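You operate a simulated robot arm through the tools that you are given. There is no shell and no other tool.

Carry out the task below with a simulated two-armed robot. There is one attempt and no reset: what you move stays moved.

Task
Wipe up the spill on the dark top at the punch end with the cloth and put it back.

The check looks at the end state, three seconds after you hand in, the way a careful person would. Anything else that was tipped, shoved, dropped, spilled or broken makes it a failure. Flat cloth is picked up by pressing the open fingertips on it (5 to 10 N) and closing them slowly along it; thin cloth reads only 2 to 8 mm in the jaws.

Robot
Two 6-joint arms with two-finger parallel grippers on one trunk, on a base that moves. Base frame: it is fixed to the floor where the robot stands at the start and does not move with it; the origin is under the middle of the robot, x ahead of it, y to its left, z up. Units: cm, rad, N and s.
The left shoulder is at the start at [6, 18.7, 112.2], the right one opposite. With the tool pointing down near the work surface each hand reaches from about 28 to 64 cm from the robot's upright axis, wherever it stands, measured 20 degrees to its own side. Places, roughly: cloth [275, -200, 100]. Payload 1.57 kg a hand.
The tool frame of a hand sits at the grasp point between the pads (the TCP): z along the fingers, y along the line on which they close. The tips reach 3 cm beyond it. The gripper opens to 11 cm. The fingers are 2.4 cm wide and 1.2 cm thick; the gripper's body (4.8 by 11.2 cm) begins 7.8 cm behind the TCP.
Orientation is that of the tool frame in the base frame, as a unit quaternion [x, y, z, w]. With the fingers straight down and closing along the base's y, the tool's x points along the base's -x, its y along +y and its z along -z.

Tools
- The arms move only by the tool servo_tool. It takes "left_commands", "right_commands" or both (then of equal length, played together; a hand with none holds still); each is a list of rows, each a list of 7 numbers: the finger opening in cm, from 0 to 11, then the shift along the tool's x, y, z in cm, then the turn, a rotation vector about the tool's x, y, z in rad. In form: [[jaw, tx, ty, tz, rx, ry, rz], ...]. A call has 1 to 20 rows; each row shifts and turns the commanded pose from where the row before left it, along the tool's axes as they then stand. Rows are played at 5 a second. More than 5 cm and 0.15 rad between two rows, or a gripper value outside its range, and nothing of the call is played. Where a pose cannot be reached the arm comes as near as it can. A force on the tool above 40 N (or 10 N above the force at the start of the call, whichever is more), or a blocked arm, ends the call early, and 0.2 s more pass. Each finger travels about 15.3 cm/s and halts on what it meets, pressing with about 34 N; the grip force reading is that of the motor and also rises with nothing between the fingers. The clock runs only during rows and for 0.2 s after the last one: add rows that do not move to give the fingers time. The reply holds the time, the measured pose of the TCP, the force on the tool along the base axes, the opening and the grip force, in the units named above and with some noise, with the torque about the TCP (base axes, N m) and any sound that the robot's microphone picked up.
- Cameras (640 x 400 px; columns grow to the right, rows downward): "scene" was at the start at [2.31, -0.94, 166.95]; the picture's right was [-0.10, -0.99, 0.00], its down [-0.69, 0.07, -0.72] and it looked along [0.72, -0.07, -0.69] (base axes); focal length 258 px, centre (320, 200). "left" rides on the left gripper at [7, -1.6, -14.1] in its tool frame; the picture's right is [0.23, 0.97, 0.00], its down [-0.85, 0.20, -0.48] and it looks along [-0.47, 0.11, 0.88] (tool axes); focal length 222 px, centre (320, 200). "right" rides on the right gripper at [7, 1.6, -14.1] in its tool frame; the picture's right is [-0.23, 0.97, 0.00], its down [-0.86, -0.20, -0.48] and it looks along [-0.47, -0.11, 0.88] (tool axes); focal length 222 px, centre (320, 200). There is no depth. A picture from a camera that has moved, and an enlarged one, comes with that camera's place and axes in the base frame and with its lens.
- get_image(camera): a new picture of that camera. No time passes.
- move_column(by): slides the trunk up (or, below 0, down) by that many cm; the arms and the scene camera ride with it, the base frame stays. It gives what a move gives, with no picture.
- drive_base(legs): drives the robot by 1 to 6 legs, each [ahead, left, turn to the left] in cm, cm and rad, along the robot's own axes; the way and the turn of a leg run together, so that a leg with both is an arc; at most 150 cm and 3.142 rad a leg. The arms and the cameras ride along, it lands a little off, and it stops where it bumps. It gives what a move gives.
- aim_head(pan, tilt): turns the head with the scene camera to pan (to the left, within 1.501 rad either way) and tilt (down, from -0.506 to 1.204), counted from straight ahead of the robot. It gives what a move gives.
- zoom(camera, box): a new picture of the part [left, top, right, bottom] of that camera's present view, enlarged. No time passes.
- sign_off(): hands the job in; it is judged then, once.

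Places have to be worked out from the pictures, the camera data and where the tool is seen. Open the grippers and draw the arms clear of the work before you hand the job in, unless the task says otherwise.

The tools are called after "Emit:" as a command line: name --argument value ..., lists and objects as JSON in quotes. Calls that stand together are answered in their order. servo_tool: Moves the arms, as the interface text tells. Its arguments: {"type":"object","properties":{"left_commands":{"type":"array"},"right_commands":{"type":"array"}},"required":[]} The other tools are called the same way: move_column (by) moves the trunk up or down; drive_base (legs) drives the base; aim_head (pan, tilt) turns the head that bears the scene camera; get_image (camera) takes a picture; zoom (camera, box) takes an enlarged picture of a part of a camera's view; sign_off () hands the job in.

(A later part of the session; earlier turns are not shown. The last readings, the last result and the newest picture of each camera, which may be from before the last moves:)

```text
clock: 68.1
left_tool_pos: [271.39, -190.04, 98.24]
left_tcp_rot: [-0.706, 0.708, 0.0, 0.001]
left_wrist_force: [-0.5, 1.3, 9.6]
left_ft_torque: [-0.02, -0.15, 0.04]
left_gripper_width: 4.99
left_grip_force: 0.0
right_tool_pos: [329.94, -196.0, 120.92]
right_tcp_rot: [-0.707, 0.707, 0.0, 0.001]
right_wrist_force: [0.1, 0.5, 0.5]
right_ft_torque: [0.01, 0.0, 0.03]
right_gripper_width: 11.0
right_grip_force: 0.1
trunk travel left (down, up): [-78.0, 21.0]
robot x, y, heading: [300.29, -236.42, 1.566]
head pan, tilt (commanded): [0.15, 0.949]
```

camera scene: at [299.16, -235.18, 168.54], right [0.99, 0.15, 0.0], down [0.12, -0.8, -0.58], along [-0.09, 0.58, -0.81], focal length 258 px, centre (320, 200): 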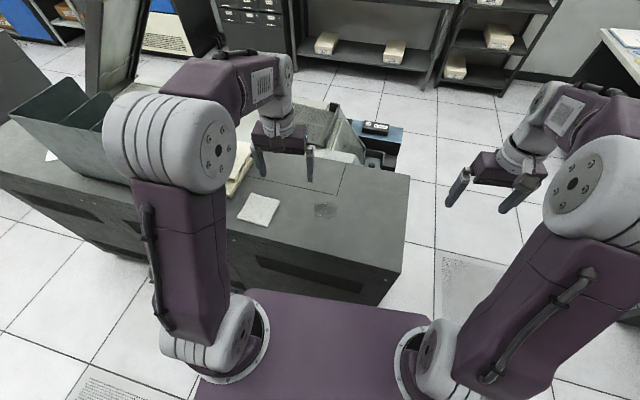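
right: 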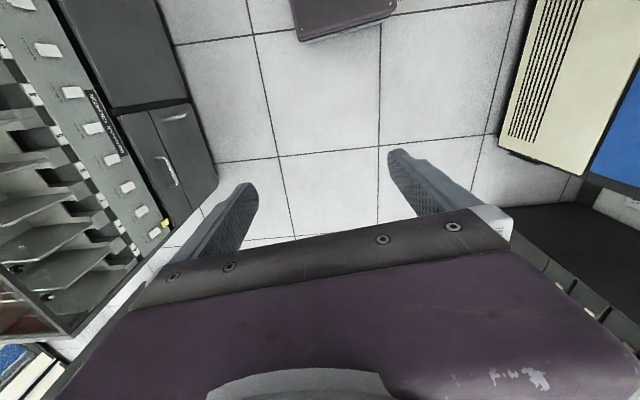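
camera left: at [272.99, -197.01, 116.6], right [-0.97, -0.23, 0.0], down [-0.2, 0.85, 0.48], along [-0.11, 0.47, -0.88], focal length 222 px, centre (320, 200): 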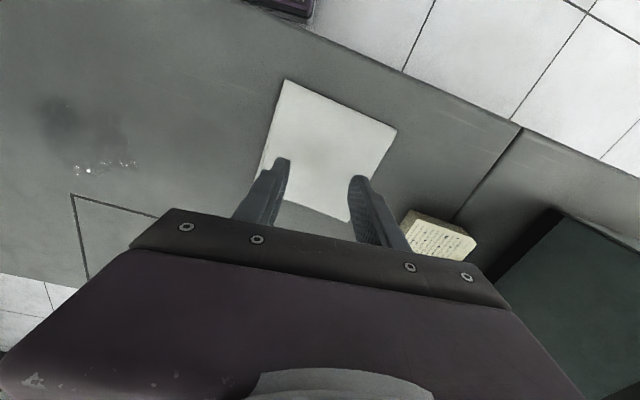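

9.6 N; easing 0.04 cm more to ~7.5 N and closing slowly along the cloth.

Emit:
servo_tool --left_commands '[[5, 0, 0, -0.04, 0, 0, 0], [4.75, 0, 0, 0, 0, 0, 0], [4.5, 0, 0, 0, 0, 0, 0], [4.25, 0, 0, 0, 0, 0, 0], [4.0, 0, 0, 0, 0, 0, 0], [3.75, 0, 0, 0, 0, 0, 0], [3.5, 0, 0, 0, 0, 0, 0], [3.25, 0, 0, 0, 0, 0, 0], [3.0, 0, 0, 0, 0, 0, 0], [2.75, 0, 0, 0, 0, 0, 0], [2.5, 0, 0, 0, 0, 0, 0]]'

Emit:
zoom --camera "left" --box '[220, 80, 420, 240]'

```text
clock: 70.5
left_tool_pos: [271.3, -190.18, 98.23]
left_tcp_rot: [-0.706, 0.708, 0.0, 0.001]
left_wrist_force: [-0.5, 0.0, 6.2]
left_ft_torque: [0.0, -0.03, 0.02]
left_gripper_width: 2.43
left_grip_force: 0.1
right_tool_pos: [330.06, -196.1, 120.82]
right_tcp_rot: [0.707, -0.707, -0.001, -0.001]
right_wrist_force: [0.5, 0.5, 0.2]
right_ft_torque: [0.01, -0.03, -0.02]
right_gripper_width: 11.01
right_grip_force: 0.2
trunk travel left (down, up): [-78.0, 21.0]
robot x, y, heading: [300.41, -236.4, 1.57]
head pan, tilt (commanded): [0.15, 0.949]
```

```text
2.50 times, centred on (320, 160) of left
camera zoom: at [273.0, -197.05, 112.43], right [-0.97, -0.23, 0.0], down [-0.2, 0.85, 0.48], along [-0.11, 0.47, -0.88], focal length 555 px, centre (320, 300)
```

zoom: 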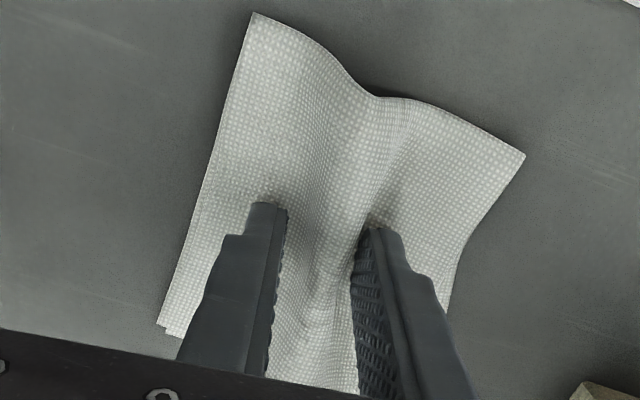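

The cloth is bunching nicely into a ridge between the tips at ~6 N. Continuing to close slowly.

Emit:
servo_tool --left_commands '[[2.25, 0, 0, 0, 0, 0, 0], [2.0, 0, 0, 0, 0, 0, 0], [1.75, 0, 0, 0, 0, 0, 0], [1.5, 0, 0, 0, 0, 0, 0], [1.25, 0, 0, 0, 0, 0, 0], [1.0, 0, 0, 0, 0, 0, 0], [0.75, 0, 0, 0, 0, 0, 0], [0.5, 0, 0, 0, 0, 0, 0], [0.3, 0, 0, 0, 0, 0, 0], [0.1, 0, 0, 0, 0, 0, 0], [0, 0, 0, 0, 0, 0, 0], [0, 0, 0, 0, 0, 0, 0], [0, 0, 0, 0, 0, 0, 0]]'

Emit:
zoom --camera "left" --box '[220, 80, 420, 240]'

```text
clock: 73.3
left_tool_pos: [271.42, -190.17, 98.19]
left_tcp_rot: [-0.706, 0.708, 0.001, 0.002]
left_wrist_force: [0.5, 0.2, 5.9]
left_ft_torque: [0.01, -0.06, 0.02]
left_gripper_width: 0.35
left_grip_force: 24.2
right_tool_pos: [330.05, -196.09, 120.83]
right_tcp_rot: [-0.707, 0.707, 0.0, 0.0]
right_wrist_force: [-0.6, -0.2, -0.1]
right_ft_torque: [-0.01, 0.02, 0.0]
right_gripper_width: 11.01
right_grip_force: 0.0
trunk travel left (down, up): [-78.0, 21.0]
robot x, y, heading: [300.01, -235.95, 1.566]
head pan, tilt (commanded): [0.15, 0.949]
```

```text
2.50 times, centred on (320, 160) of left
camera zoom: at [273.02, -197.06, 112.44], right [-0.97, -0.23, 0.0], down [-0.2, 0.85, 0.48], along [-0.11, 0.47, -0.88], focal length 555 px, centre (320, 300)
```

zoom: 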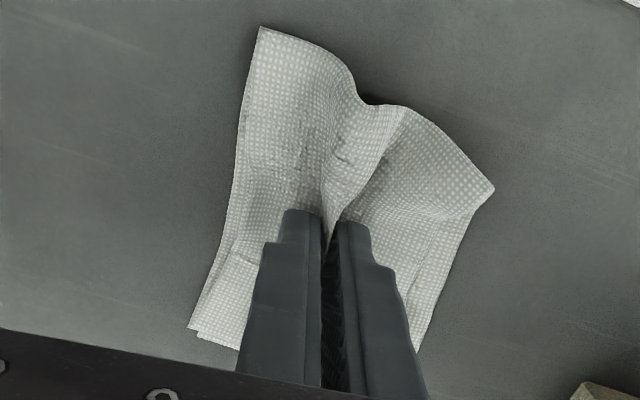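

The jaws read 0.35 cm at 24 N – cloth is held. Lifting slowly and checking.

Emit:
servo_tool --left_commands '[[0, 0, 0, -0.5, 0, 0, 0], [0, 0, 0, -1, 0, 0, 0], [0, 0, 0, -1.5, 0, 0, 0], [0, 0, 0, -2, 0, 0, 0], [0, 0, 0, -2, 0, 0, 0], [0, 0, 0, 0, 0, 0, 0]]'

Emit:
get_image --camera "left"

Emit:
zoom --camera "scene" --box '[200, 120, 360, 220]'

```text
clock: 74.7
left_tool_pos: [271.34, -190.0, 105.41]
left_tcp_rot: [-0.707, 0.707, 0.0, 0.0]
left_wrist_force: [-0.1, 0.5, 0.5]
left_ft_torque: [0.0, 0.0, -0.02]
left_gripper_width: 0.36
left_grip_force: 24.6
right_tool_pos: [329.92, -196.02, 120.84]
right_tcp_rot: [0.707, -0.707, 0.0, 0.0]
right_wrist_force: [0.1, 0.7, 0.5]
right_ft_torque: [-0.01, -0.01, -0.01]
right_gripper_width: 11.01
right_grip_force: 0.0
trunk travel left (down, up): [-78.0, 21.0]
robot x, y, heading: [300.33, -236.2, 1.567]
head pan, tilt (commanded): [0.15, 0.949]
```

```text
taken
camera left: at [273.01, -196.95, 119.56], right [-0.97, -0.23, 0.0], down [-0.2, 0.86, 0.48], along [-0.11, 0.47, -0.88], focal length 222 px, centre (320, 200)
```

left: 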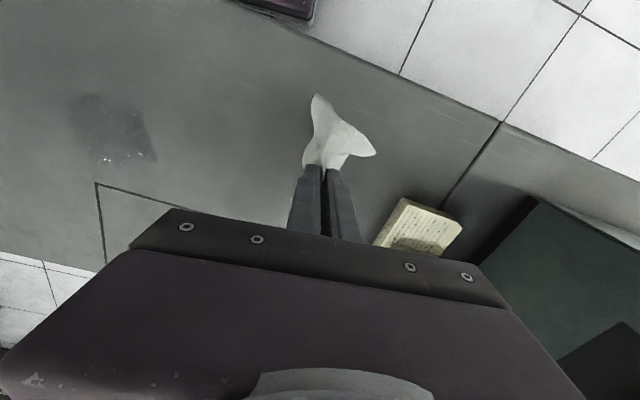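

```text
4.00 times, centred on (280, 170) of scene
camera zoom: at [299.14, -235.14, 168.53], right [0.99, 0.15, 0.0], down [0.12, -0.8, -0.58], along [-0.09, 0.58, -0.81], focal length 1033 px, centre (480, 320)
```

zoom: 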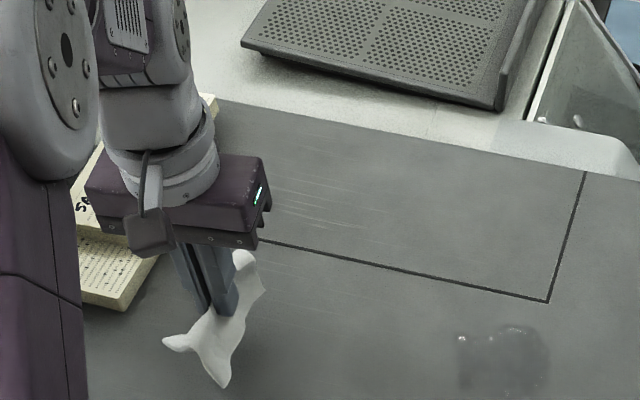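

The cloth hangs from the tips; the top surface is at z≈95. Carrying it, raised, over to the spill (centre ≈[293.2,-187]).

Emit:
servo_tool --left_commands '[[0, 0, 0, -2, 0, 0, 0], [0, 0, -2.5, 0, 0, 0, 0], [0, -0.5, -3.5, 0, 0, 0, 0], [0, -0.5, -3.5, 0, 0, 0, 0], [0, -0.5, -3.5, 0, 0, 0, 0], [0, -0.5, -3.5, 0, 0, 0, 0], [0, -0.5, -3, 0, 0, 0, 0], [0, -0.5, -2.4, 0, 0, 0, 0], [0, 0, 0, 0, 0, 0, 0], [0, 0, 0, 0, 0, 0, 0]]'

Emit:
get_image --camera "left"

Emit:
zoom --camera "scene" --box '[230, 120, 390, 220]'

```text
clock: 76.9
left_tool_pos: [293.24, -186.82, 107.09]
left_tcp_rot: [-0.707, 0.707, 0.0, 0.0]
left_wrist_force: [-0.8, -0.4, 0.2]
left_ft_torque: [0.0, 0.01, 0.03]
left_gripper_width: 0.34
left_grip_force: 24.8
right_tool_pos: [330.03, -196.09, 120.87]
right_tcp_rot: [0.708, -0.707, 0.0, 0.0]
right_wrist_force: [0.9, 0.0, -0.5]
right_ft_torque: [0.01, -0.01, -0.01]
right_gripper_width: 11.02
right_grip_force: 0.1
trunk travel left (down, up): [-78.0, 21.0]
robot x, y, heading: [300.0, -236.16, 1.568]
head pan, tilt (commanded): [0.15, 0.949]
```

```text
taken
camera left: at [294.94, -193.93, 121.3], right [-0.97, -0.23, 0.0], down [-0.2, 0.86, 0.48], along [-0.11, 0.47, -0.88], focal length 222 px, centre (320, 200)
```

left: 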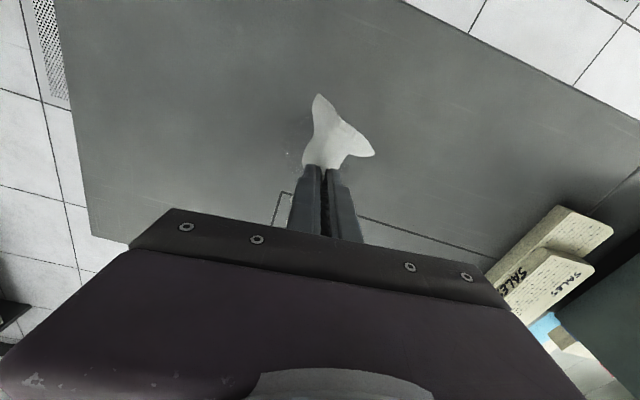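

```text
4.00 times, centred on (310, 170) of scene
camera zoom: at [299.14, -235.17, 168.53], right [0.99, 0.15, 0.0], down [0.12, -0.8, -0.58], along [-0.09, 0.58, -0.81], focal length 1033 px, centre (360, 320)
```

zoom: 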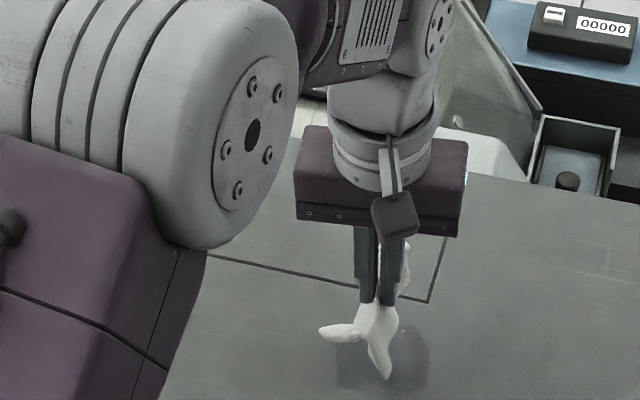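

Hand is centred over the spill. Descending, the last part in small steps watching force.

Emit:
servo_tool --left_commands '[[0, 0, 0, 1.5, 0, 0, 0], [0, 0, 0, 1.5, 0, 0, 0], [0, 0, 0, 1.5, 0, 0, 0], [0, 0, 0, 1.5, 0, 0, 0], [0, 0, 0, 1, 0, 0, 0], [0, 0, 0, 0.5, 0, 0, 0], [0, 0, 0, 0, 0, 0, 0]]'

Emit:
get_image --camera "left"

```text
clock: 78.5
left_tool_pos: [293.25, -186.9, 99.61]
left_tcp_rot: [-0.707, 0.708, 0.0, 0.001]
left_wrist_force: [0.5, 0.1, -0.3]
left_ft_torque: [-0.01, -0.02, -0.04]
left_gripper_width: 0.36
left_grip_force: 24.9
right_tool_pos: [329.91, -196.04, 120.81]
right_tcp_rot: [-0.707, 0.708, 0.0, 0.0]
right_wrist_force: [1.1, -0.2, -1.0]
right_ft_torque: [0.02, -0.02, 0.01]
right_gripper_width: 11.0
right_grip_force: 0.0
trunk travel left (down, up): [-78.0, 21.0]
robot x, y, heading: [300.34, -236.01, 1.565]
head pan, tilt (commanded): [0.15, 0.949]
```

```text
taken
camera left: at [294.84, -193.98, 113.9], right [-0.97, -0.23, 0.0], down [-0.2, 0.86, 0.48], along [-0.11, 0.47, -0.88], focal length 222 px, centre (320, 200)
```

left: 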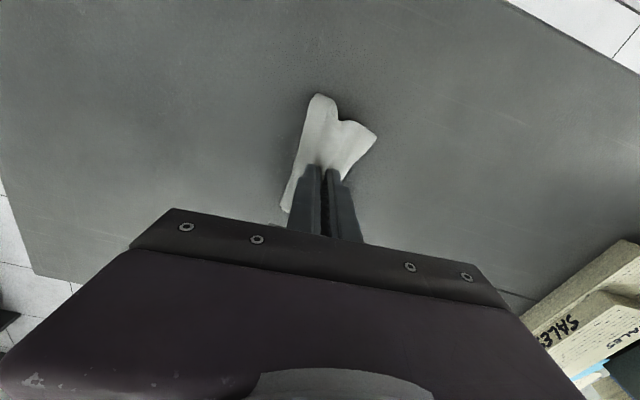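

Cloth skirt is spreading on the surface. Continuing down to touch with ~7 N.

Emit:
servo_tool --left_commands '[[0, 0, 0, 0.4, 0, 0, 0], [0, 0, 0, 0.3, 0, 0, 0], [0, 0, 0, 0.2, 0, 0, 0], [0, 0, 0, 0.15, 0, 0, 0], [0, 0, 0, 0, 0, 0, 0]]'

```text
clock: 79.7
left_tool_pos: [293.33, -187.06, 98.52]
left_tcp_rot: [-0.707, 0.707, 0.001, 0.0]
left_wrist_force: [-0.1, 0.0, 0.7]
left_ft_torque: [0.01, -0.01, 0.01]
left_gripper_width: 0.35
left_grip_force: 24.0
right_tool_pos: [329.92, -196.02, 120.83]
right_tcp_rot: [-0.707, 0.707, 0.0, 0.0]
right_wrist_force: [-0.5, 0.9, 0.5]
right_ft_torque: [0.03, 0.01, 0.0]
right_gripper_width: 10.98
right_grip_force: 0.0
trunk travel left (down, up): [-78.0, 21.0]
robot x, y, heading: [299.99, -236.28, 1.57]
head pan, tilt (commanded): [0.15, 0.949]
```

Emit:
servo_tool --left_commands '[[0, 0, 0, 0.15, 0, 0, 0], [0, 0, 0, 0.12, 0, 0, 0], [0, 0, 0, 0.1, 0, 0, 0], [0, 0, 0, 0, 0, 0, 0]]'

```text
clock: 80.7
left_tool_pos: [293.4, -187.05, 98.32]
left_tcp_rot: [-0.707, 0.708, 0.001, 0.001]
left_wrist_force: [0.6, 1.8, 12.0]
left_ft_torque: [0.07, -0.03, 0.01]
left_gripper_width: 0.35
left_grip_force: 24.2
right_tool_pos: [329.91, -196.11, 120.84]
right_tcp_rot: [-0.707, 0.707, 0.001, 0.001]
right_wrist_force: [0.2, 0.4, -0.1]
right_ft_torque: [0.01, -0.05, -0.04]
right_gripper_width: 10.99
right_grip_force: 0.1
trunk travel left (down, up): [-78.0, 21.0]
robot x, y, heading: [299.75, -236.26, 1.572]
head pan, tilt (commanded): [0.15, 0.949]
```

12 N; easing slightly to ~8 N and starting the wipe: a drag from the centre to the near-left corner of the spill, then a test stroke.

Emit:
servo_tool --left_commands '[[0, 0, 0, -0.08, 0, 0, 0], [0, 0.75, 0.7, 0, 0, 0, 0], [0, 0.75, 0.7, 0, 0, 0, 0], [0, 0.75, 0.7, 0, 0, 0, 0], [0, 0.75, 0.7, 0, 0, 0, 0], [0, 0.75, 0.7, 0, 0, 0, 0], [0, 0.75, 0.7, 0, 0, 0, 0], [0, 0, 0, 0, 0, 0, 0]]'

Emit:
get_image --camera "left"

Emit:
zoom --camera "scene" --box '[230, 120, 390, 220]'

```text
clock: 82.5
left_tool_pos: [288.96, -191.57, 98.37]
left_tcp_rot: [-0.707, 0.708, 0.001, 0.001]
left_wrist_force: [1.2, 2.1, 8.4]
left_ft_torque: [0.1, -0.07, 0.0]
left_gripper_width: 0.36
left_grip_force: 24.7
right_tool_pos: [329.86, -196.02, 120.84]
right_tcp_rot: [-0.707, 0.707, 0.0, 0.0]
right_wrist_force: [0.0, 0.1, 0.3]
right_ft_torque: [0.01, -0.02, -0.02]
right_gripper_width: 11.0
right_grip_force: 0.0
trunk travel left (down, up): [-78.0, 21.0]
robot x, y, heading: [299.76, -236.41, 1.571]
head pan, tilt (commanded): [0.15, 0.949]
```

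```text
taken
camera left: at [290.71, -198.49, 112.55], right [-0.97, -0.23, 0.0], down [-0.2, 0.85, 0.48], along [-0.11, 0.47, -0.88], focal length 222 px, centre (320, 200)
```

left: 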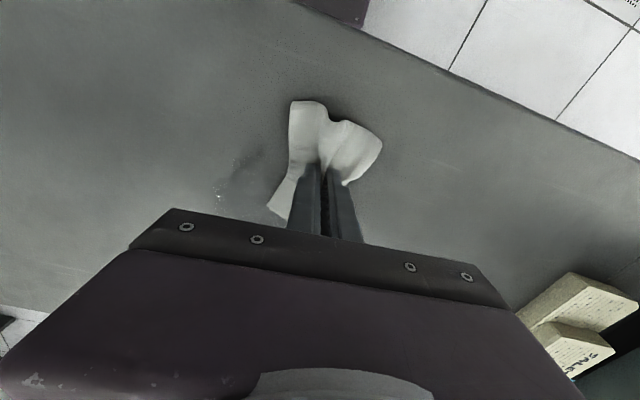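

```text
4.00 times, centred on (310, 170) of scene
camera zoom: at [299.24, -235.24, 168.53], right [0.99, 0.15, 0.0], down [0.12, -0.8, -0.58], along [-0.09, 0.58, -0.81], focal length 1033 px, centre (360, 320)
```

zoom: 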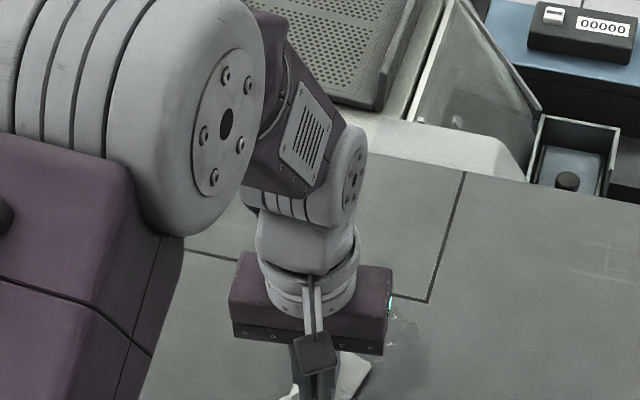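

Spill appears reduced where the cloth went; force steady at 8.4 N. Now raster strokes across the whole spill area.

Emit:
servo_tool --left_commands '[[0, -1, 0, 0, 0, 0, 0], [0, -1, 0, 0, 0, 0, 0], [0, -1, 0, 0, 0, 0, 0], [0, -1, 0, 0, 0, 0, 0], [0, -1, 0, 0, 0, 0, 0], [0, -1, 0, 0, 0, 0, 0], [0, -1, 0, 0, 0, 0, 0], [0, -1, 0, 0, 0, 0, 0], [0, -1, 0, 0, 0, 0, 0], [0, 0, -1, 0, 0, 0, 0], [0, 0, -0.7, 0, 0, 0, 0]]'

Emit:
servo_tool --left_commands '[[0, 1, 0, 0, 0, 0, 0], [0, 1, 0, 0, 0, 0, 0], [0, 1, 0, 0, 0, 0, 0], [0, 1, 0, 0, 0, 0, 0], [0, 1, 0, 0, 0, 0, 0], [0, 1, 0, 0, 0, 0, 0], [0, 1, 0, 0, 0, 0, 0], [0, 1, 0, 0, 0, 0, 0], [0, 1, 0, 0, 0, 0, 0], [0, 0, -1, 0, 0, 0, 0], [0, 0, -0.7, 0, 0, 0, 0]]'

Emit:
get_image --camera "left"

```text
clock: 84.9
left_tool_pos: [290.62, -182.5, 98.29]
left_tcp_rot: [-0.707, 0.708, 0.001, 0.001]
left_wrist_force: [-1.6, 0.2, 3.6]
left_ft_torque: [-0.02, 0.06, 0.01]
left_gripper_width: 0.34
left_grip_force: 24.3
right_tool_pos: [330.0, -195.93, 120.81]
right_tcp_rot: [-0.707, 0.708, 0.0, 0.0]
right_wrist_force: [-0.6, -0.4, 0.0]
right_ft_torque: [0.0, -0.01, -0.03]
right_gripper_width: 11.0
right_grip_force: 0.0
trunk travel left (down, up): [-78.0, 21.0]
robot x, y, heading: [300.04, -236.35, 1.564]
head pan, tilt (commanded): [0.15, 0.949]
```

```text
clock: 87.3
left_tool_pos: [292.32, -191.61, 98.38]
left_tcp_rot: [-0.707, 0.708, 0.0, -0.001]
left_wrist_force: [-2.4, -1.1, 4.9]
left_ft_torque: [0.01, 0.02, 0.0]
left_gripper_width: 0.37
left_grip_force: 24.7
right_tool_pos: [330.01, -196.02, 120.74]
right_tcp_rot: [0.707, -0.707, 0.0, 0.0]
right_wrist_force: [-0.4, 0.3, 0.4]
right_ft_torque: [-0.01, 0.04, -0.01]
right_gripper_width: 11.0
right_grip_force: 0.0
trunk travel left (down, up): [-78.0, 21.0]
robot x, y, heading: [299.94, -236.65, 1.567]
head pan, tilt (commanded): [0.15, 0.949]
```

```text
taken
camera left: at [294.07, -198.58, 112.58], right [-0.97, -0.23, 0.0], down [-0.2, 0.86, 0.48], along [-0.11, 0.47, -0.88], focal length 222 px, centre (320, 200)
```

left: 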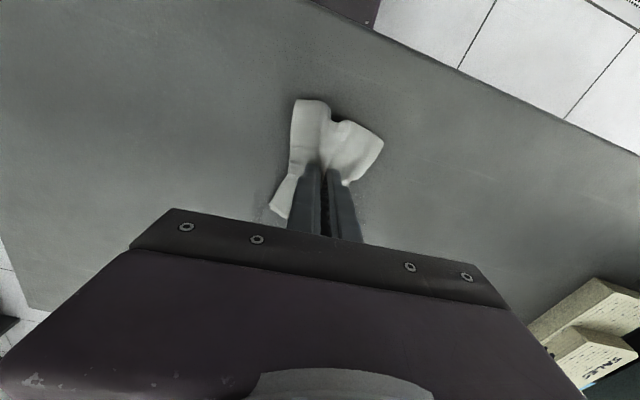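

Force dropped to ~4–5 N; pressing 0.05 cm further and continuing strokes toward +x.

Emit:
servo_tool --left_commands '[[0, -1, 0, 0.05, 0, 0, 0], [0, -1, 0, 0, 0, 0, 0], [0, -1, 0, 0, 0, 0, 0], [0, -1, 0, 0, 0, 0, 0], [0, -1, 0, 0, 0, 0, 0], [0, -1, 0, 0, 0, 0, 0], [0, -1, 0, 0, 0, 0, 0], [0, -1, 0, 0, 0, 0, 0], [0, -1, 0, 0, 0, 0, 0], [0, 0, -1, 0, 0, 0, 0], [0, 0, -0.7, 0, 0, 0, 0]]'

Emit:
servo_tool --left_commands '[[0, 1, 0, 0, 0, 0, 0], [0, 1, 0, 0, 0, 0, 0], [0, 1, 0, 0, 0, 0, 0], [0, 1, 0, 0, 0, 0, 0], [0, 1, 0, 0, 0, 0, 0], [0, 1, 0, 0, 0, 0, 0], [0, 1, 0, 0, 0, 0, 0], [0, 1, 0, 0, 0, 0, 0], [0, 1, 0, 0, 0, 0, 0], [0, 0, -1, 0, 0, 0, 0], [0, 0, -0.7, 0, 0, 0, 0]]'

Emit:
servo_tool --left_commands '[[0, -1, 0, 0, 0, 0, 0], [0, -1, 0, 0, 0, 0, 0], [0, -1, 0, 0, 0, 0, 0], [0, -1, 0, 0, 0, 0, 0], [0, -1, 0, 0, 0, 0, 0], [0, -1, 0, 0, 0, 0, 0], [0, -1, 0, 0, 0, 0, 0], [0, -1, 0, 0, 0, 0, 0], [0, -1, 0, 0, 0, 0, 0], [0, 0, -1, 0, 0, 0, 0], [0, 0, -0.7, 0, 0, 0, 0]]'

Emit:
get_image --camera "left"

Emit:
zoom --camera "scene" --box '[230, 120, 390, 220]'

```text
clock: 89.7
left_tool_pos: [294.25, -182.64, 98.34]
left_tcp_rot: [0.707, -0.707, -0.001, -0.001]
left_wrist_force: [-3.2, 0.5, 8.7]
left_ft_torque: [0.03, 0.05, -0.01]
left_gripper_width: 0.38
left_grip_force: 23.8
right_tool_pos: [329.99, -196.09, 120.78]
right_tcp_rot: [0.707, -0.707, 0.0, 0.0]
right_wrist_force: [-0.3, -1.6, -1.3]
right_ft_torque: [-0.02, 0.04, 0.0]
right_gripper_width: 11.02
right_grip_force: 0.1
trunk travel left (down, up): [-78.0, 21.0]
robot x, y, heading: [300.05, -236.0, 1.568]
head pan, tilt (commanded): [0.15, 0.949]
```

```text
clock: 92.1
left_tool_pos: [295.64, -191.5, 98.26]
left_tcp_rot: [-0.706, 0.708, 0.001, 0.0]
left_wrist_force: [-2.6, -0.8, 7.7]
left_ft_torque: [0.01, 0.08, 0.02]
left_gripper_width: 0.37
left_grip_force: 24.6
right_tool_pos: [329.99, -195.99, 120.82]
right_tcp_rot: [-0.706, 0.708, 0.0, 0.0]
right_wrist_force: [-0.6, -0.1, -0.3]
right_ft_torque: [-0.02, 0.04, 0.04]
right_gripper_width: 10.98
right_grip_force: 0.1
trunk travel left (down, up): [-78.0, 21.0]
robot x, y, heading: [300.45, -236.17, 1.569]
head pan, tilt (commanded): [0.15, 0.949]
```

```text
clock: 94.5
left_tool_pos: [297.36, -182.66, 98.47]
left_tcp_rot: [0.707, -0.707, -0.001, -0.001]
left_wrist_force: [-1.6, 0.1, 8.6]
left_ft_torque: [0.07, 0.08, -0.02]
left_gripper_width: 0.35
left_grip_force: 25.0
right_tool_pos: [330.07, -196.04, 120.89]
right_tcp_rot: [0.707, -0.707, 0.0, -0.001]
right_wrist_force: [-0.1, -0.1, -0.6]
right_ft_torque: [0.01, -0.02, -0.02]
right_gripper_width: 10.95
right_grip_force: 0.1
trunk travel left (down, up): [-78.0, 21.0]
robot x, y, heading: [300.03, -236.01, 1.567]
head pan, tilt (commanded): [0.15, 0.949]
```

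```text
taken
camera left: at [299.15, -189.6, 112.55], right [-0.97, -0.23, 0.0], down [-0.2, 0.85, 0.48], along [-0.11, 0.47, -0.88], focal length 222 px, centre (320, 200)
```

left: 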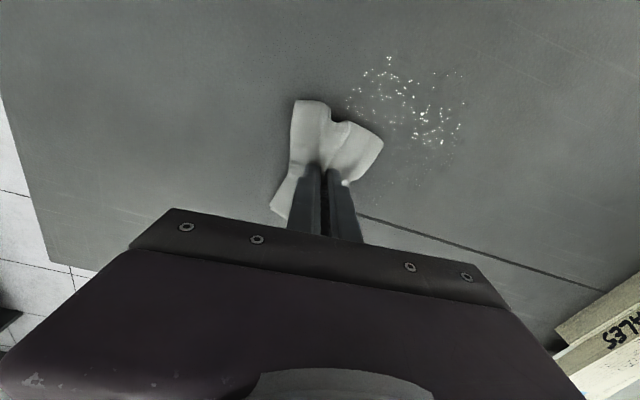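

```text
4.00 times, centred on (310, 170) of scene
camera zoom: at [299.15, -235.32, 168.54], right [0.99, 0.15, 0.0], down [0.12, -0.8, -0.58], along [-0.09, 0.58, -0.81], focal length 1033 px, centre (360, 320)
```

zoom: 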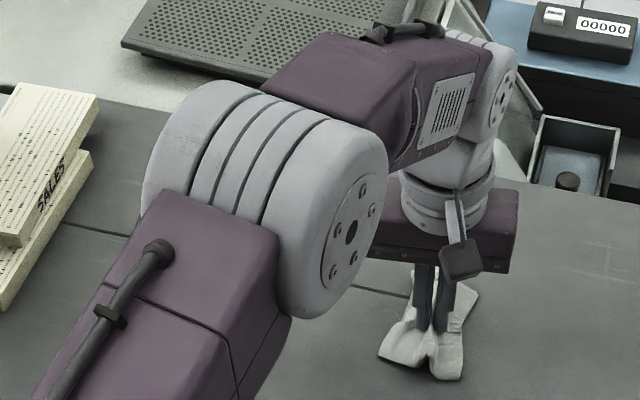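

The left camera shows tiny glints remaining around x 289–297, y -192…-187, so some moisture is left. I'll finish this stroke and then wipe crosswise along x, concentrating on the nearer half.

Emit:
servo_tool --left_commands '[[0, 1, 0, 0, 0, 0, 0], [0, 1, 0, 0, 0, 0, 0], [0, 1, 0, 0, 0, 0, 0], [0, 1, 0, 0, 0, 0, 0], [0, 1, 0, 0, 0, 0, 0], [0, 1, 0, 0, 0, 0, 0], [0, 1, 0, 0, 0, 0, 0], [0, 1, 0, 0, 0, 0, 0], [0, 1, 0, 0, 0, 0, 0], [0, 1, 0, 0, 0, 0, 0]]'

Emit:
servo_tool --left_commands '[[0, 0, 1, 0, 0, 0, 0], [0, 0, 1, 0, 0, 0, 0], [0, 0, 1, 0, 0, 0, 0], [0, 0, 1, 0, 0, 0, 0], [0, 0, 1, 0, 0, 0, 0], [0, 0, 1, 0, 0, 0, 0], [0, 0, 1, 0, 0, 0, 0], [0, 0, 1, 0, 0, 0, 0], [0, 0, 1, 0, 0, 0, 0], [0, 0, 1, 0, 0, 0, 0], [0, -1, 0, 0, 0, 0, 0], [0, -0.7, 0, 0, 0, 0, 0]]'

Emit:
servo_tool --left_commands '[[0, 0, -1, 0, 0, 0, 0], [0, 0, -1, 0, 0, 0, 0], [0, 0, -1, 0, 0, 0, 0], [0, 0, -1, 0, 0, 0, 0], [0, 0, -1, 0, 0, 0, 0], [0, 0, -1, 0, 0, 0, 0], [0, 0, -1, 0, 0, 0, 0], [0, 0, -1, 0, 0, 0, 0], [0, 0, -1, 0, 0, 0, 0], [0, 0, -1, 0, 0, 0, 0], [0, -1, 0, 0, 0, 0, 0], [0, -0.7, 0, 0, 0, 0, 0]]'

Emit:
servo_tool --left_commands '[[0, 0, 1, 0, 0, 0, 0], [0, 0, 1, 0, 0, 0, 0], [0, 0, 1, 0, 0, 0, 0], [0, 0, 1, 0, 0, 0, 0], [0, 0, 1, 0, 0, 0, 0], [0, 0, 1, 0, 0, 0, 0], [0, 0, 1, 0, 0, 0, 0], [0, 0, 1, 0, 0, 0, 0], [0, 0, 1, 0, 0, 0, 0], [0, 0, 1, 0, 0, 0, 0], [0, -1, 0, 0, 0, 0, 0], [0, -0.7, 0, 0, 0, 0, 0]]'

Emit:
get_image --camera "left"

```text
clock: 96.7
left_tool_pos: [297.48, -192.72, 98.33]
left_tcp_rot: [-0.706, 0.708, 0.001, 0.001]
left_wrist_force: [-0.4, 4.8, 15.3]
left_ft_torque: [0.19, -0.02, 0.01]
left_gripper_width: 0.37
left_grip_force: 24.7
right_tool_pos: [329.98, -196.02, 121.03]
right_tcp_rot: [-0.707, 0.707, 0.0, 0.001]
right_wrist_force: [-0.9, -0.1, 0.6]
right_ft_torque: [0.02, 0.02, 0.03]
right_gripper_width: 10.97
right_grip_force: 0.0
trunk travel left (down, up): [-78.0, 21.0]
robot x, y, heading: [299.99, -236.28, 1.566]
head pan, tilt (commanded): [0.15, 0.949]
```

```text
clock: 99.3
left_tool_pos: [287.52, -190.96, 98.39]
left_tcp_rot: [-0.706, 0.708, 0.0, 0.0]
left_wrist_force: [0.1, -1.2, 6.2]
left_ft_torque: [-0.08, 0.0, 0.0]
left_gripper_width: 0.36
left_grip_force: 25.0
right_tool_pos: [330.08, -195.98, 120.91]
right_tcp_rot: [0.708, -0.707, 0.0, 0.0]
right_wrist_force: [0.8, 0.7, 0.3]
right_ft_torque: [-0.01, 0.01, -0.03]
right_gripper_width: 10.98
right_grip_force: 0.1
trunk travel left (down, up): [-78.0, 21.0]
robot x, y, heading: [300.44, -236.77, 1.567]
head pan, tilt (commanded): [0.15, 0.949]
```

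```text
clock: 101.9
left_tool_pos: [297.48, -189.24, 98.37]
left_tcp_rot: [-0.706, 0.708, 0.001, 0.001]
left_wrist_force: [1.7, -1.8, 11.6]
left_ft_torque: [-0.06, -0.08, -0.01]
left_gripper_width: 0.39
left_grip_force: 24.2
right_tool_pos: [330.0, -196.18, 120.89]
right_tcp_rot: [-0.706, 0.708, 0.0, 0.001]
right_wrist_force: [-0.2, 0.4, -0.1]
right_ft_torque: [-0.02, 0.02, 0.02]
right_gripper_width: 11.01
right_grip_force: 0.1
trunk travel left (down, up): [-78.0, 21.0]
robot x, y, heading: [300.1, -236.44, 1.563]
head pan, tilt (commanded): [0.15, 0.949]
```

```text
clock: 104.5
left_tool_pos: [287.51, -187.67, 98.39]
left_tcp_rot: [-0.706, 0.708, 0.001, 0.0]
left_wrist_force: [0.0, -2.9, 11.9]
left_ft_torque: [-0.08, 0.01, -0.04]
left_gripper_width: 0.35
left_grip_force: 24.4
right_tool_pos: [330.09, -196.24, 120.94]
right_tcp_rot: [0.707, -0.707, 0.0, -0.001]
right_wrist_force: [0.3, 0.3, -1.1]
right_ft_torque: [-0.03, 0.0, 0.06]
right_gripper_width: 11.0
right_grip_force: 0.1
trunk travel left (down, up): [-78.0, 21.0]
robot x, y, heading: [299.94, -236.39, 1.574]
head pan, tilt (commanded): [0.15, 0.949]
```

```text
taken
camera left: at [289.21, -194.59, 112.53], right [-0.97, -0.23, 0.0], down [-0.2, 0.85, 0.48], along [-0.11, 0.47, -0.88], focal length 222 px, centre (320, 200)
```

left: 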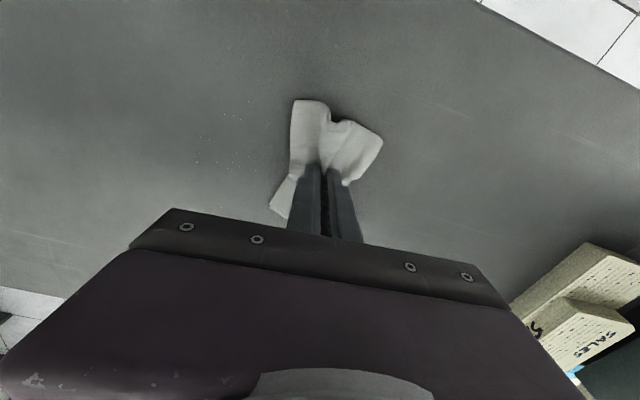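

Only faint glints remain. Finishing the crosswise strokes across the farther half.

Emit:
servo_tool --left_commands '[[0, 0, -1, 0, 0, 0, 0], [0, 0, -1, 0, 0, 0, 0], [0, 0, -1, 0, 0, 0, 0], [0, 0, -1, 0, 0, 0, 0], [0, 0, -1, 0, 0, 0, 0], [0, 0, -1, 0, 0, 0, 0], [0, 0, -1, 0, 0, 0, 0], [0, 0, -1, 0, 0, 0, 0], [0, 0, -1, 0, 0, 0, 0], [0, 0, -1, 0, 0, 0, 0], [0, -1, 0, 0, 0, 0, 0], [0, -0.7, 0, 0, 0, 0, 0]]'

Emit:
servo_tool --left_commands '[[0, 0, 1, 0, 0, 0, 0], [0, 0, 1, 0, 0, 0, 0], [0, 0, 1, 0, 0, 0, 0], [0, 0, 1, 0, 0, 0, 0], [0, 0, 1, 0, 0, 0, 0], [0, 0, 1, 0, 0, 0, 0], [0, 0, 1, 0, 0, 0, 0], [0, 0, 1, 0, 0, 0, 0], [0, 0, 1, 0, 0, 0, 0], [0, 0, 1, 0, 0, 0, 0], [0, -1, 0, 0, 0, 0, 0], [0, -0.7, 0, 0, 0, 0, 0]]'

Emit:
servo_tool --left_commands '[[0, 0, -1, 0, 0, 0, 0], [0, 0, -1, 0, 0, 0, 0], [0, 0, -1, 0, 0, 0, 0], [0, 0, -1, 0, 0, 0, 0], [0, 0, -1, 0, 0, 0, 0], [0, 0, -1, 0, 0, 0, 0], [0, 0, -1, 0, 0, 0, 0], [0, 0, -1, 0, 0, 0, 0], [0, 0, -1, 0, 0, 0, 0], [0, 0, -1, 0, 0, 0, 0], [0, -1, 0, 0, 0, 0, 0], [0, -0.7, 0, 0, 0, 0, 0]]'

Emit:
servo_tool --left_commands '[[0, 0, 1, 0, 0, 0, 0], [0, 0, 1, 0, 0, 0, 0], [0, 0, 1, 0, 0, 0, 0], [0, 0, 1, 0, 0, 0, 0], [0, 0, 1, 0, 0, 0, 0], [0, 0, 1, 0, 0, 0, 0], [0, 0, 1, 0, 0, 0, 0], [0, 0, 1, 0, 0, 0, 0], [0, 0, 1, 0, 0, 0, 0], [0, 0, 1, 0, 0, 0, 0], [0, 0, 0, -1, 0, 0, 0], [0, 0, 0, -3, 0, 0, 0], [0, 0, 0, -3, 0, 0, 0], [0, 0, 0, -2, 0, 0, 0], [0, 0, 0, 0, 0, 0, 0]]'

Emit:
get_image --camera "left"

Emit:
zoom --camera "scene" --box '[230, 120, 390, 220]'

```text
clock: 107.1
left_tool_pos: [297.56, -185.8, 98.26]
left_tcp_rot: [-0.706, 0.708, 0.001, 0.0]
left_wrist_force: [0.4, -1.4, 6.1]
left_ft_torque: [-0.05, -0.06, -0.01]
left_gripper_width: 0.36
left_grip_force: 24.6
right_tool_pos: [329.98, -196.03, 120.86]
right_tcp_rot: [-0.706, 0.708, 0.0, 0.001]
right_wrist_force: [-0.2, 0.3, 0.7]
right_ft_torque: [0.02, 0.0, 0.01]
right_gripper_width: 11.01
right_grip_force: 0.0
trunk travel left (down, up): [-78.0, 21.0]
robot x, y, heading: [299.71, -236.07, 1.577]
head pan, tilt (commanded): [0.15, 0.949]
```

```text
clock: 109.7
left_tool_pos: [287.61, -184.23, 98.36]
left_tcp_rot: [-0.706, 0.708, 0.001, 0.0]
left_wrist_force: [-0.7, -1.4, 7.6]
left_ft_torque: [-0.05, -0.05, -0.02]
left_gripper_width: 0.34
left_grip_force: 24.5
right_tool_pos: [330.04, -196.09, 120.84]
right_tcp_rot: [-0.707, 0.707, 0.001, 0.001]
right_wrist_force: [0.4, -0.5, 0.3]
right_ft_torque: [0.01, 0.01, -0.01]
right_gripper_width: 10.98
right_grip_force: 0.2
trunk travel left (down, up): [-78.0, 21.0]
robot x, y, heading: [300.25, -236.22, 1.57]
head pan, tilt (commanded): [0.15, 0.949]
```

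```text
clock: 112.3
left_tool_pos: [297.43, -182.53, 98.28]
left_tcp_rot: [-0.706, 0.708, 0.0, 0.001]
left_wrist_force: [1.8, -2.3, 4.8]
left_ft_torque: [-0.04, -0.03, -0.01]
left_gripper_width: 0.36
left_grip_force: 24.4
right_tool_pos: [330.02, -196.11, 120.92]
right_tcp_rot: [-0.707, 0.708, -0.001, 0.001]
right_wrist_force: [-0.2, 0.1, 0.1]
right_ft_torque: [-0.02, 0.0, -0.02]
right_gripper_width: 10.97
right_grip_force: 0.0
trunk travel left (down, up): [-78.0, 21.0]
robot x, y, heading: [299.92, -236.09, 1.57]
head pan, tilt (commanded): [0.15, 0.949]
```

```text
clock: 115.5
left_tool_pos: [287.56, -182.44, 107.38]
left_tcp_rot: [-0.707, 0.707, 0.0, 0.0]
left_wrist_force: [0.7, 0.2, 0.6]
left_ft_torque: [0.03, 0.02, 0.0]
left_gripper_width: 0.38
left_grip_force: 24.1
right_tool_pos: [330.02, -195.95, 120.95]
right_tcp_rot: [0.707, -0.707, 0.0, 0.0]
right_wrist_force: [0.3, -0.1, 0.0]
right_ft_torque: [0.01, -0.01, -0.01]
right_gripper_width: 11.0
right_grip_force: 0.1
trunk travel left (down, up): [-78.0, 21.0]
robot x, y, heading: [300.2, -236.24, 1.573]
head pan, tilt (commanded): [0.15, 0.949]
```

```text
taken
camera left: at [289.3, -189.35, 121.55], right [-0.97, -0.23, 0.0], down [-0.2, 0.86, 0.48], along [-0.11, 0.47, -0.88], focal length 222 px, centre (320, 200)
```

left: 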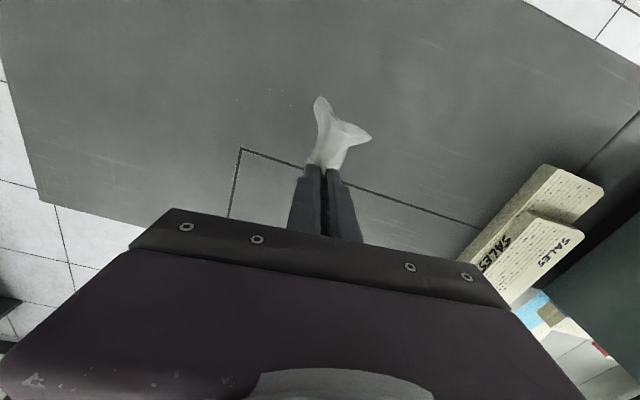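

```text
4.00 times, centred on (310, 170) of scene
camera zoom: at [299.17, -235.16, 168.53], right [0.99, 0.15, 0.0], down [0.12, -0.8, -0.58], along [-0.09, 0.58, -0.81], focal length 1033 px, centre (360, 320)
```

zoom: 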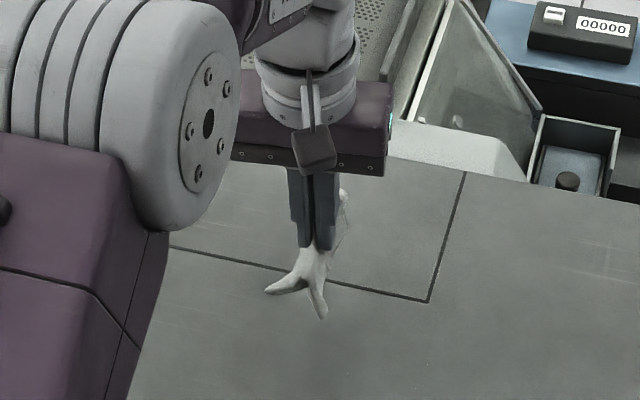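

The stain looks gone; zooming in on the former spill area for residue (and on left cam).

Emit:
zoom --camera "scene" --box '[292, 185, 356, 225]'

Emit:
zoom --camera "left" --box '[180, 40, 340, 140]'

```text
10.00 times, centred on (324, 205) of scene
camera zoom: at [299.17, -235.16, 168.53], right [0.99, 0.15, 0.0], down [0.12, -0.8, -0.58], along [-0.09, 0.58, -0.81], focal length 2582 px, centre (280, 150)
```

zoom: 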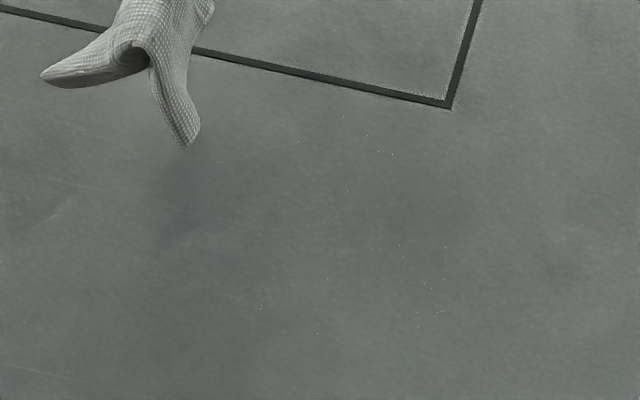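

```text
4.00 times, centred on (260, 90) of left
camera zoom: at [289.3, -189.35, 121.55], right [-0.97, -0.23, 0.0], down [-0.2, 0.86, 0.48], along [-0.11, 0.47, -0.88], focal length 888 px, centre (560, 640)
```

zoom: 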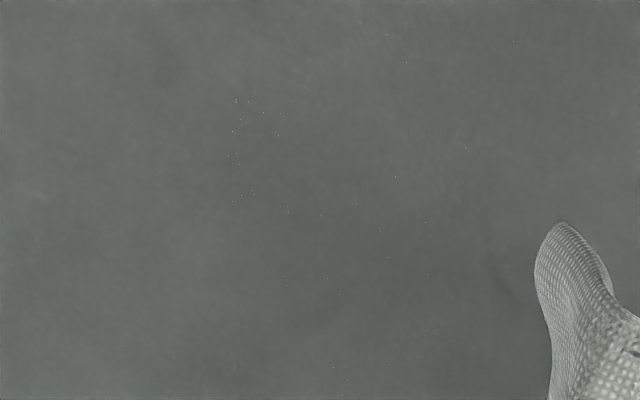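

Only a few faint specks remain (x 289–298.5, y -191…-181). I'll do a second pass with tighter strokes over a slightly larger area, starting at the far right corner [299,-181].

Emit:
servo_tool --left_commands '[[0, 0.3, -3, 0, 0, 0, 0], [0, -0.5, -3, 0, 0, 0, 0], [0, -0.8, -3, 1, 0, 0, 0], [0, -0.5, -2.4, 2, 0, 0, 0], [0, 0, 0, 2, 0, 0, 0], [0, 0, 0, 2, 0, 0, 0], [0, 0, 0, 1, 0, 0, 0], [0, 0, 0, 0.6, 0, 0, 0], [0, 0, 0, 0.2, 0, 0, 0], [0, 0, 0, 0, 0, 0, 0]]'

```text
clock: 117.7
left_tool_pos: [298.95, -180.87, 98.59]
left_tcp_rot: [-0.706, 0.708, 0.001, 0.001]
left_wrist_force: [0.9, 1.1, 4.8]
left_ft_torque: [0.02, -0.02, -0.01]
left_gripper_width: 0.38
left_grip_force: 24.3
right_tool_pos: [329.92, -195.96, 120.8]
right_tcp_rot: [-0.707, 0.708, 0.0, -0.001]
right_wrist_force: [0.3, 0.1, 0.1]
right_ft_torque: [-0.01, 0.03, -0.01]
right_gripper_width: 10.97
right_grip_force: 0.1
trunk travel left (down, up): [-78.0, 21.0]
robot x, y, heading: [299.88, -236.38, 1.568]
head pan, tilt (commanded): [0.15, 0.949]
```

Contact at 4.8 N; pressing 0.07 cm further and stroking along y with 1.4 cm spacing.

Emit:
servo_tool --left_commands '[[0, 0.8, 0, 0.07, 0, 0, 0], [0, 1, 0, 0, 0, 0, 0], [0, 1, 0, 0, 0, 0, 0], [0, 1, 0, 0, 0, 0, 0], [0, 1, 0, 0, 0, 0, 0], [0, 1, 0, 0, 0, 0, 0], [0, 1, 0, 0, 0, 0, 0], [0, 1, 0, 0, 0, 0, 0], [0, 1, 0, 0, 0, 0, 0], [0, 1, 0, 0, 0, 0, 0], [0, 1, 0, 0, 0, 0, 0], [0, 1, 0, 0, 0, 0, 0], [0, 0, 0.7, 0, 0, 0, 0], [0, 0, 0.7, 0, 0, 0, 0]]'

Emit:
servo_tool --left_commands '[[0, -1, 0, 0, 0, 0, 0], [0, -1, 0, 0, 0, 0, 0], [0, -1, 0, 0, 0, 0, 0], [0, -1, 0, 0, 0, 0, 0], [0, -1, 0, 0, 0, 0, 0], [0, -1, 0, 0, 0, 0, 0], [0, -1, 0, 0, 0, 0, 0], [0, -1, 0, 0, 0, 0, 0], [0, -1, 0, 0, 0, 0, 0], [0, -1, 0, 0, 0, 0, 0], [0, -1, 0, 0, 0, 0, 0], [0, -0.8, 0, 0, 0, 0, 0], [0, 0, 0.7, 0, 0, 0, 0], [0, 0, 0.7, 0, 0, 0, 0]]'

Emit:
servo_tool --left_commands '[[0, 1, 0, 0, 0, 0, 0], [0, 1, 0, 0, 0, 0, 0], [0, 1, 0, 0, 0, 0, 0], [0, 1, 0, 0, 0, 0, 0], [0, 1, 0, 0, 0, 0, 0], [0, 1, 0, 0, 0, 0, 0], [0, 1, 0, 0, 0, 0, 0], [0, 1, 0, 0, 0, 0, 0], [0, 1, 0, 0, 0, 0, 0], [0, 1, 0, 0, 0, 0, 0], [0, 1, 0, 0, 0, 0, 0], [0, 0.8, 0, 0, 0, 0, 0], [0, 0, 0.7, 0, 0, 0, 0], [0, 0, 0.7, 0, 0, 0, 0]]'

Emit:
servo_tool --left_commands '[[0, -1, 0, 0, 0, 0, 0], [0, -1, 0, 0, 0, 0, 0], [0, -1, 0, 0, 0, 0, 0], [0, -1, 0, 0, 0, 0, 0], [0, -1, 0, 0, 0, 0, 0], [0, -1, 0, 0, 0, 0, 0], [0, -1, 0, 0, 0, 0, 0], [0, -1, 0, 0, 0, 0, 0], [0, -1, 0, 0, 0, 0, 0], [0, -1, 0, 0, 0, 0, 0], [0, -1, 0, 0, 0, 0, 0], [0, -0.8, 0, 0, 0, 0, 0], [0, 0, 0.7, 0, 0, 0, 0], [0, 0, 0.7, 0, 0, 0, 0]]'

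```text
clock: 120.7
left_tool_pos: [297.59, -192.81, 98.43]
left_tcp_rot: [-0.706, 0.708, 0.0, 0.0]
left_wrist_force: [4.7, -0.4, 12.3]
left_ft_torque: [0.0, -0.26, 0.0]
left_gripper_width: 0.36
left_grip_force: 24.5
right_tool_pos: [329.97, -196.11, 120.83]
right_tcp_rot: [-0.707, 0.707, 0.0, 0.001]
right_wrist_force: [-0.2, -0.4, -0.3]
right_ft_torque: [-0.04, -0.01, 0.03]
right_gripper_width: 10.98
right_grip_force: 0.0
trunk travel left (down, up): [-78.0, 21.0]
robot x, y, heading: [300.06, -236.49, 1.569]
head pan, tilt (commanded): [0.15, 0.949]
```

```text
clock: 123.7
left_tool_pos: [296.14, -180.98, 98.44]
left_tcp_rot: [-0.706, 0.708, 0.0, 0.0]
left_wrist_force: [1.0, -0.6, 4.3]
left_ft_torque: [0.0, -0.09, 0.01]
left_gripper_width: 0.36
left_grip_force: 25.0
right_tool_pos: [329.97, -196.13, 120.79]
right_tcp_rot: [0.707, -0.707, -0.001, 0.0]
right_wrist_force: [0.3, 0.2, 0.3]
right_ft_torque: [0.04, 0.03, -0.05]
right_gripper_width: 11.0
right_grip_force: 0.1
trunk travel left (down, up): [-78.0, 21.0]
robot x, y, heading: [300.01, -235.7, 1.568]
head pan, tilt (commanded): [0.15, 0.949]
```

```text
clock: 126.7
left_tool_pos: [294.8, -192.72, 98.52]
left_tcp_rot: [-0.706, 0.708, 0.0, 0.0]
left_wrist_force: [1.4, -0.8, 4.0]
left_ft_torque: [0.01, -0.06, -0.03]
left_gripper_width: 0.37
left_grip_force: 24.4
right_tool_pos: [330.0, -196.09, 120.94]
right_tcp_rot: [0.707, -0.707, 0.001, 0.0]
right_wrist_force: [0.7, 0.7, 0.0]
right_ft_torque: [0.01, -0.02, -0.03]
right_gripper_width: 11.0
right_grip_force: 0.0
trunk travel left (down, up): [-78.0, 21.0]
robot x, y, heading: [300.56, -236.16, 1.57]
head pan, tilt (commanded): [0.15, 0.949]
```

```text
clock: 129.7
left_tool_pos: [293.43, -180.81, 98.45]
left_tcp_rot: [-0.707, 0.707, 0.0, 0.001]
left_wrist_force: [2.6, 0.8, 6.3]
left_ft_torque: [0.02, -0.08, -0.01]
left_gripper_width: 0.38
left_grip_force: 24.4
right_tool_pos: [330.05, -196.11, 120.84]
right_tcp_rot: [-0.707, 0.707, 0.0, -0.001]
right_wrist_force: [0.3, 0.3, 0.0]
right_ft_torque: [0.0, 0.01, -0.02]
right_gripper_width: 10.97
right_grip_force: 0.1
trunk travel left (down, up): [-78.0, 21.0]
robot x, y, heading: [300.21, -236.61, 1.573]
head pan, tilt (commanded): [0.15, 0.949]
```

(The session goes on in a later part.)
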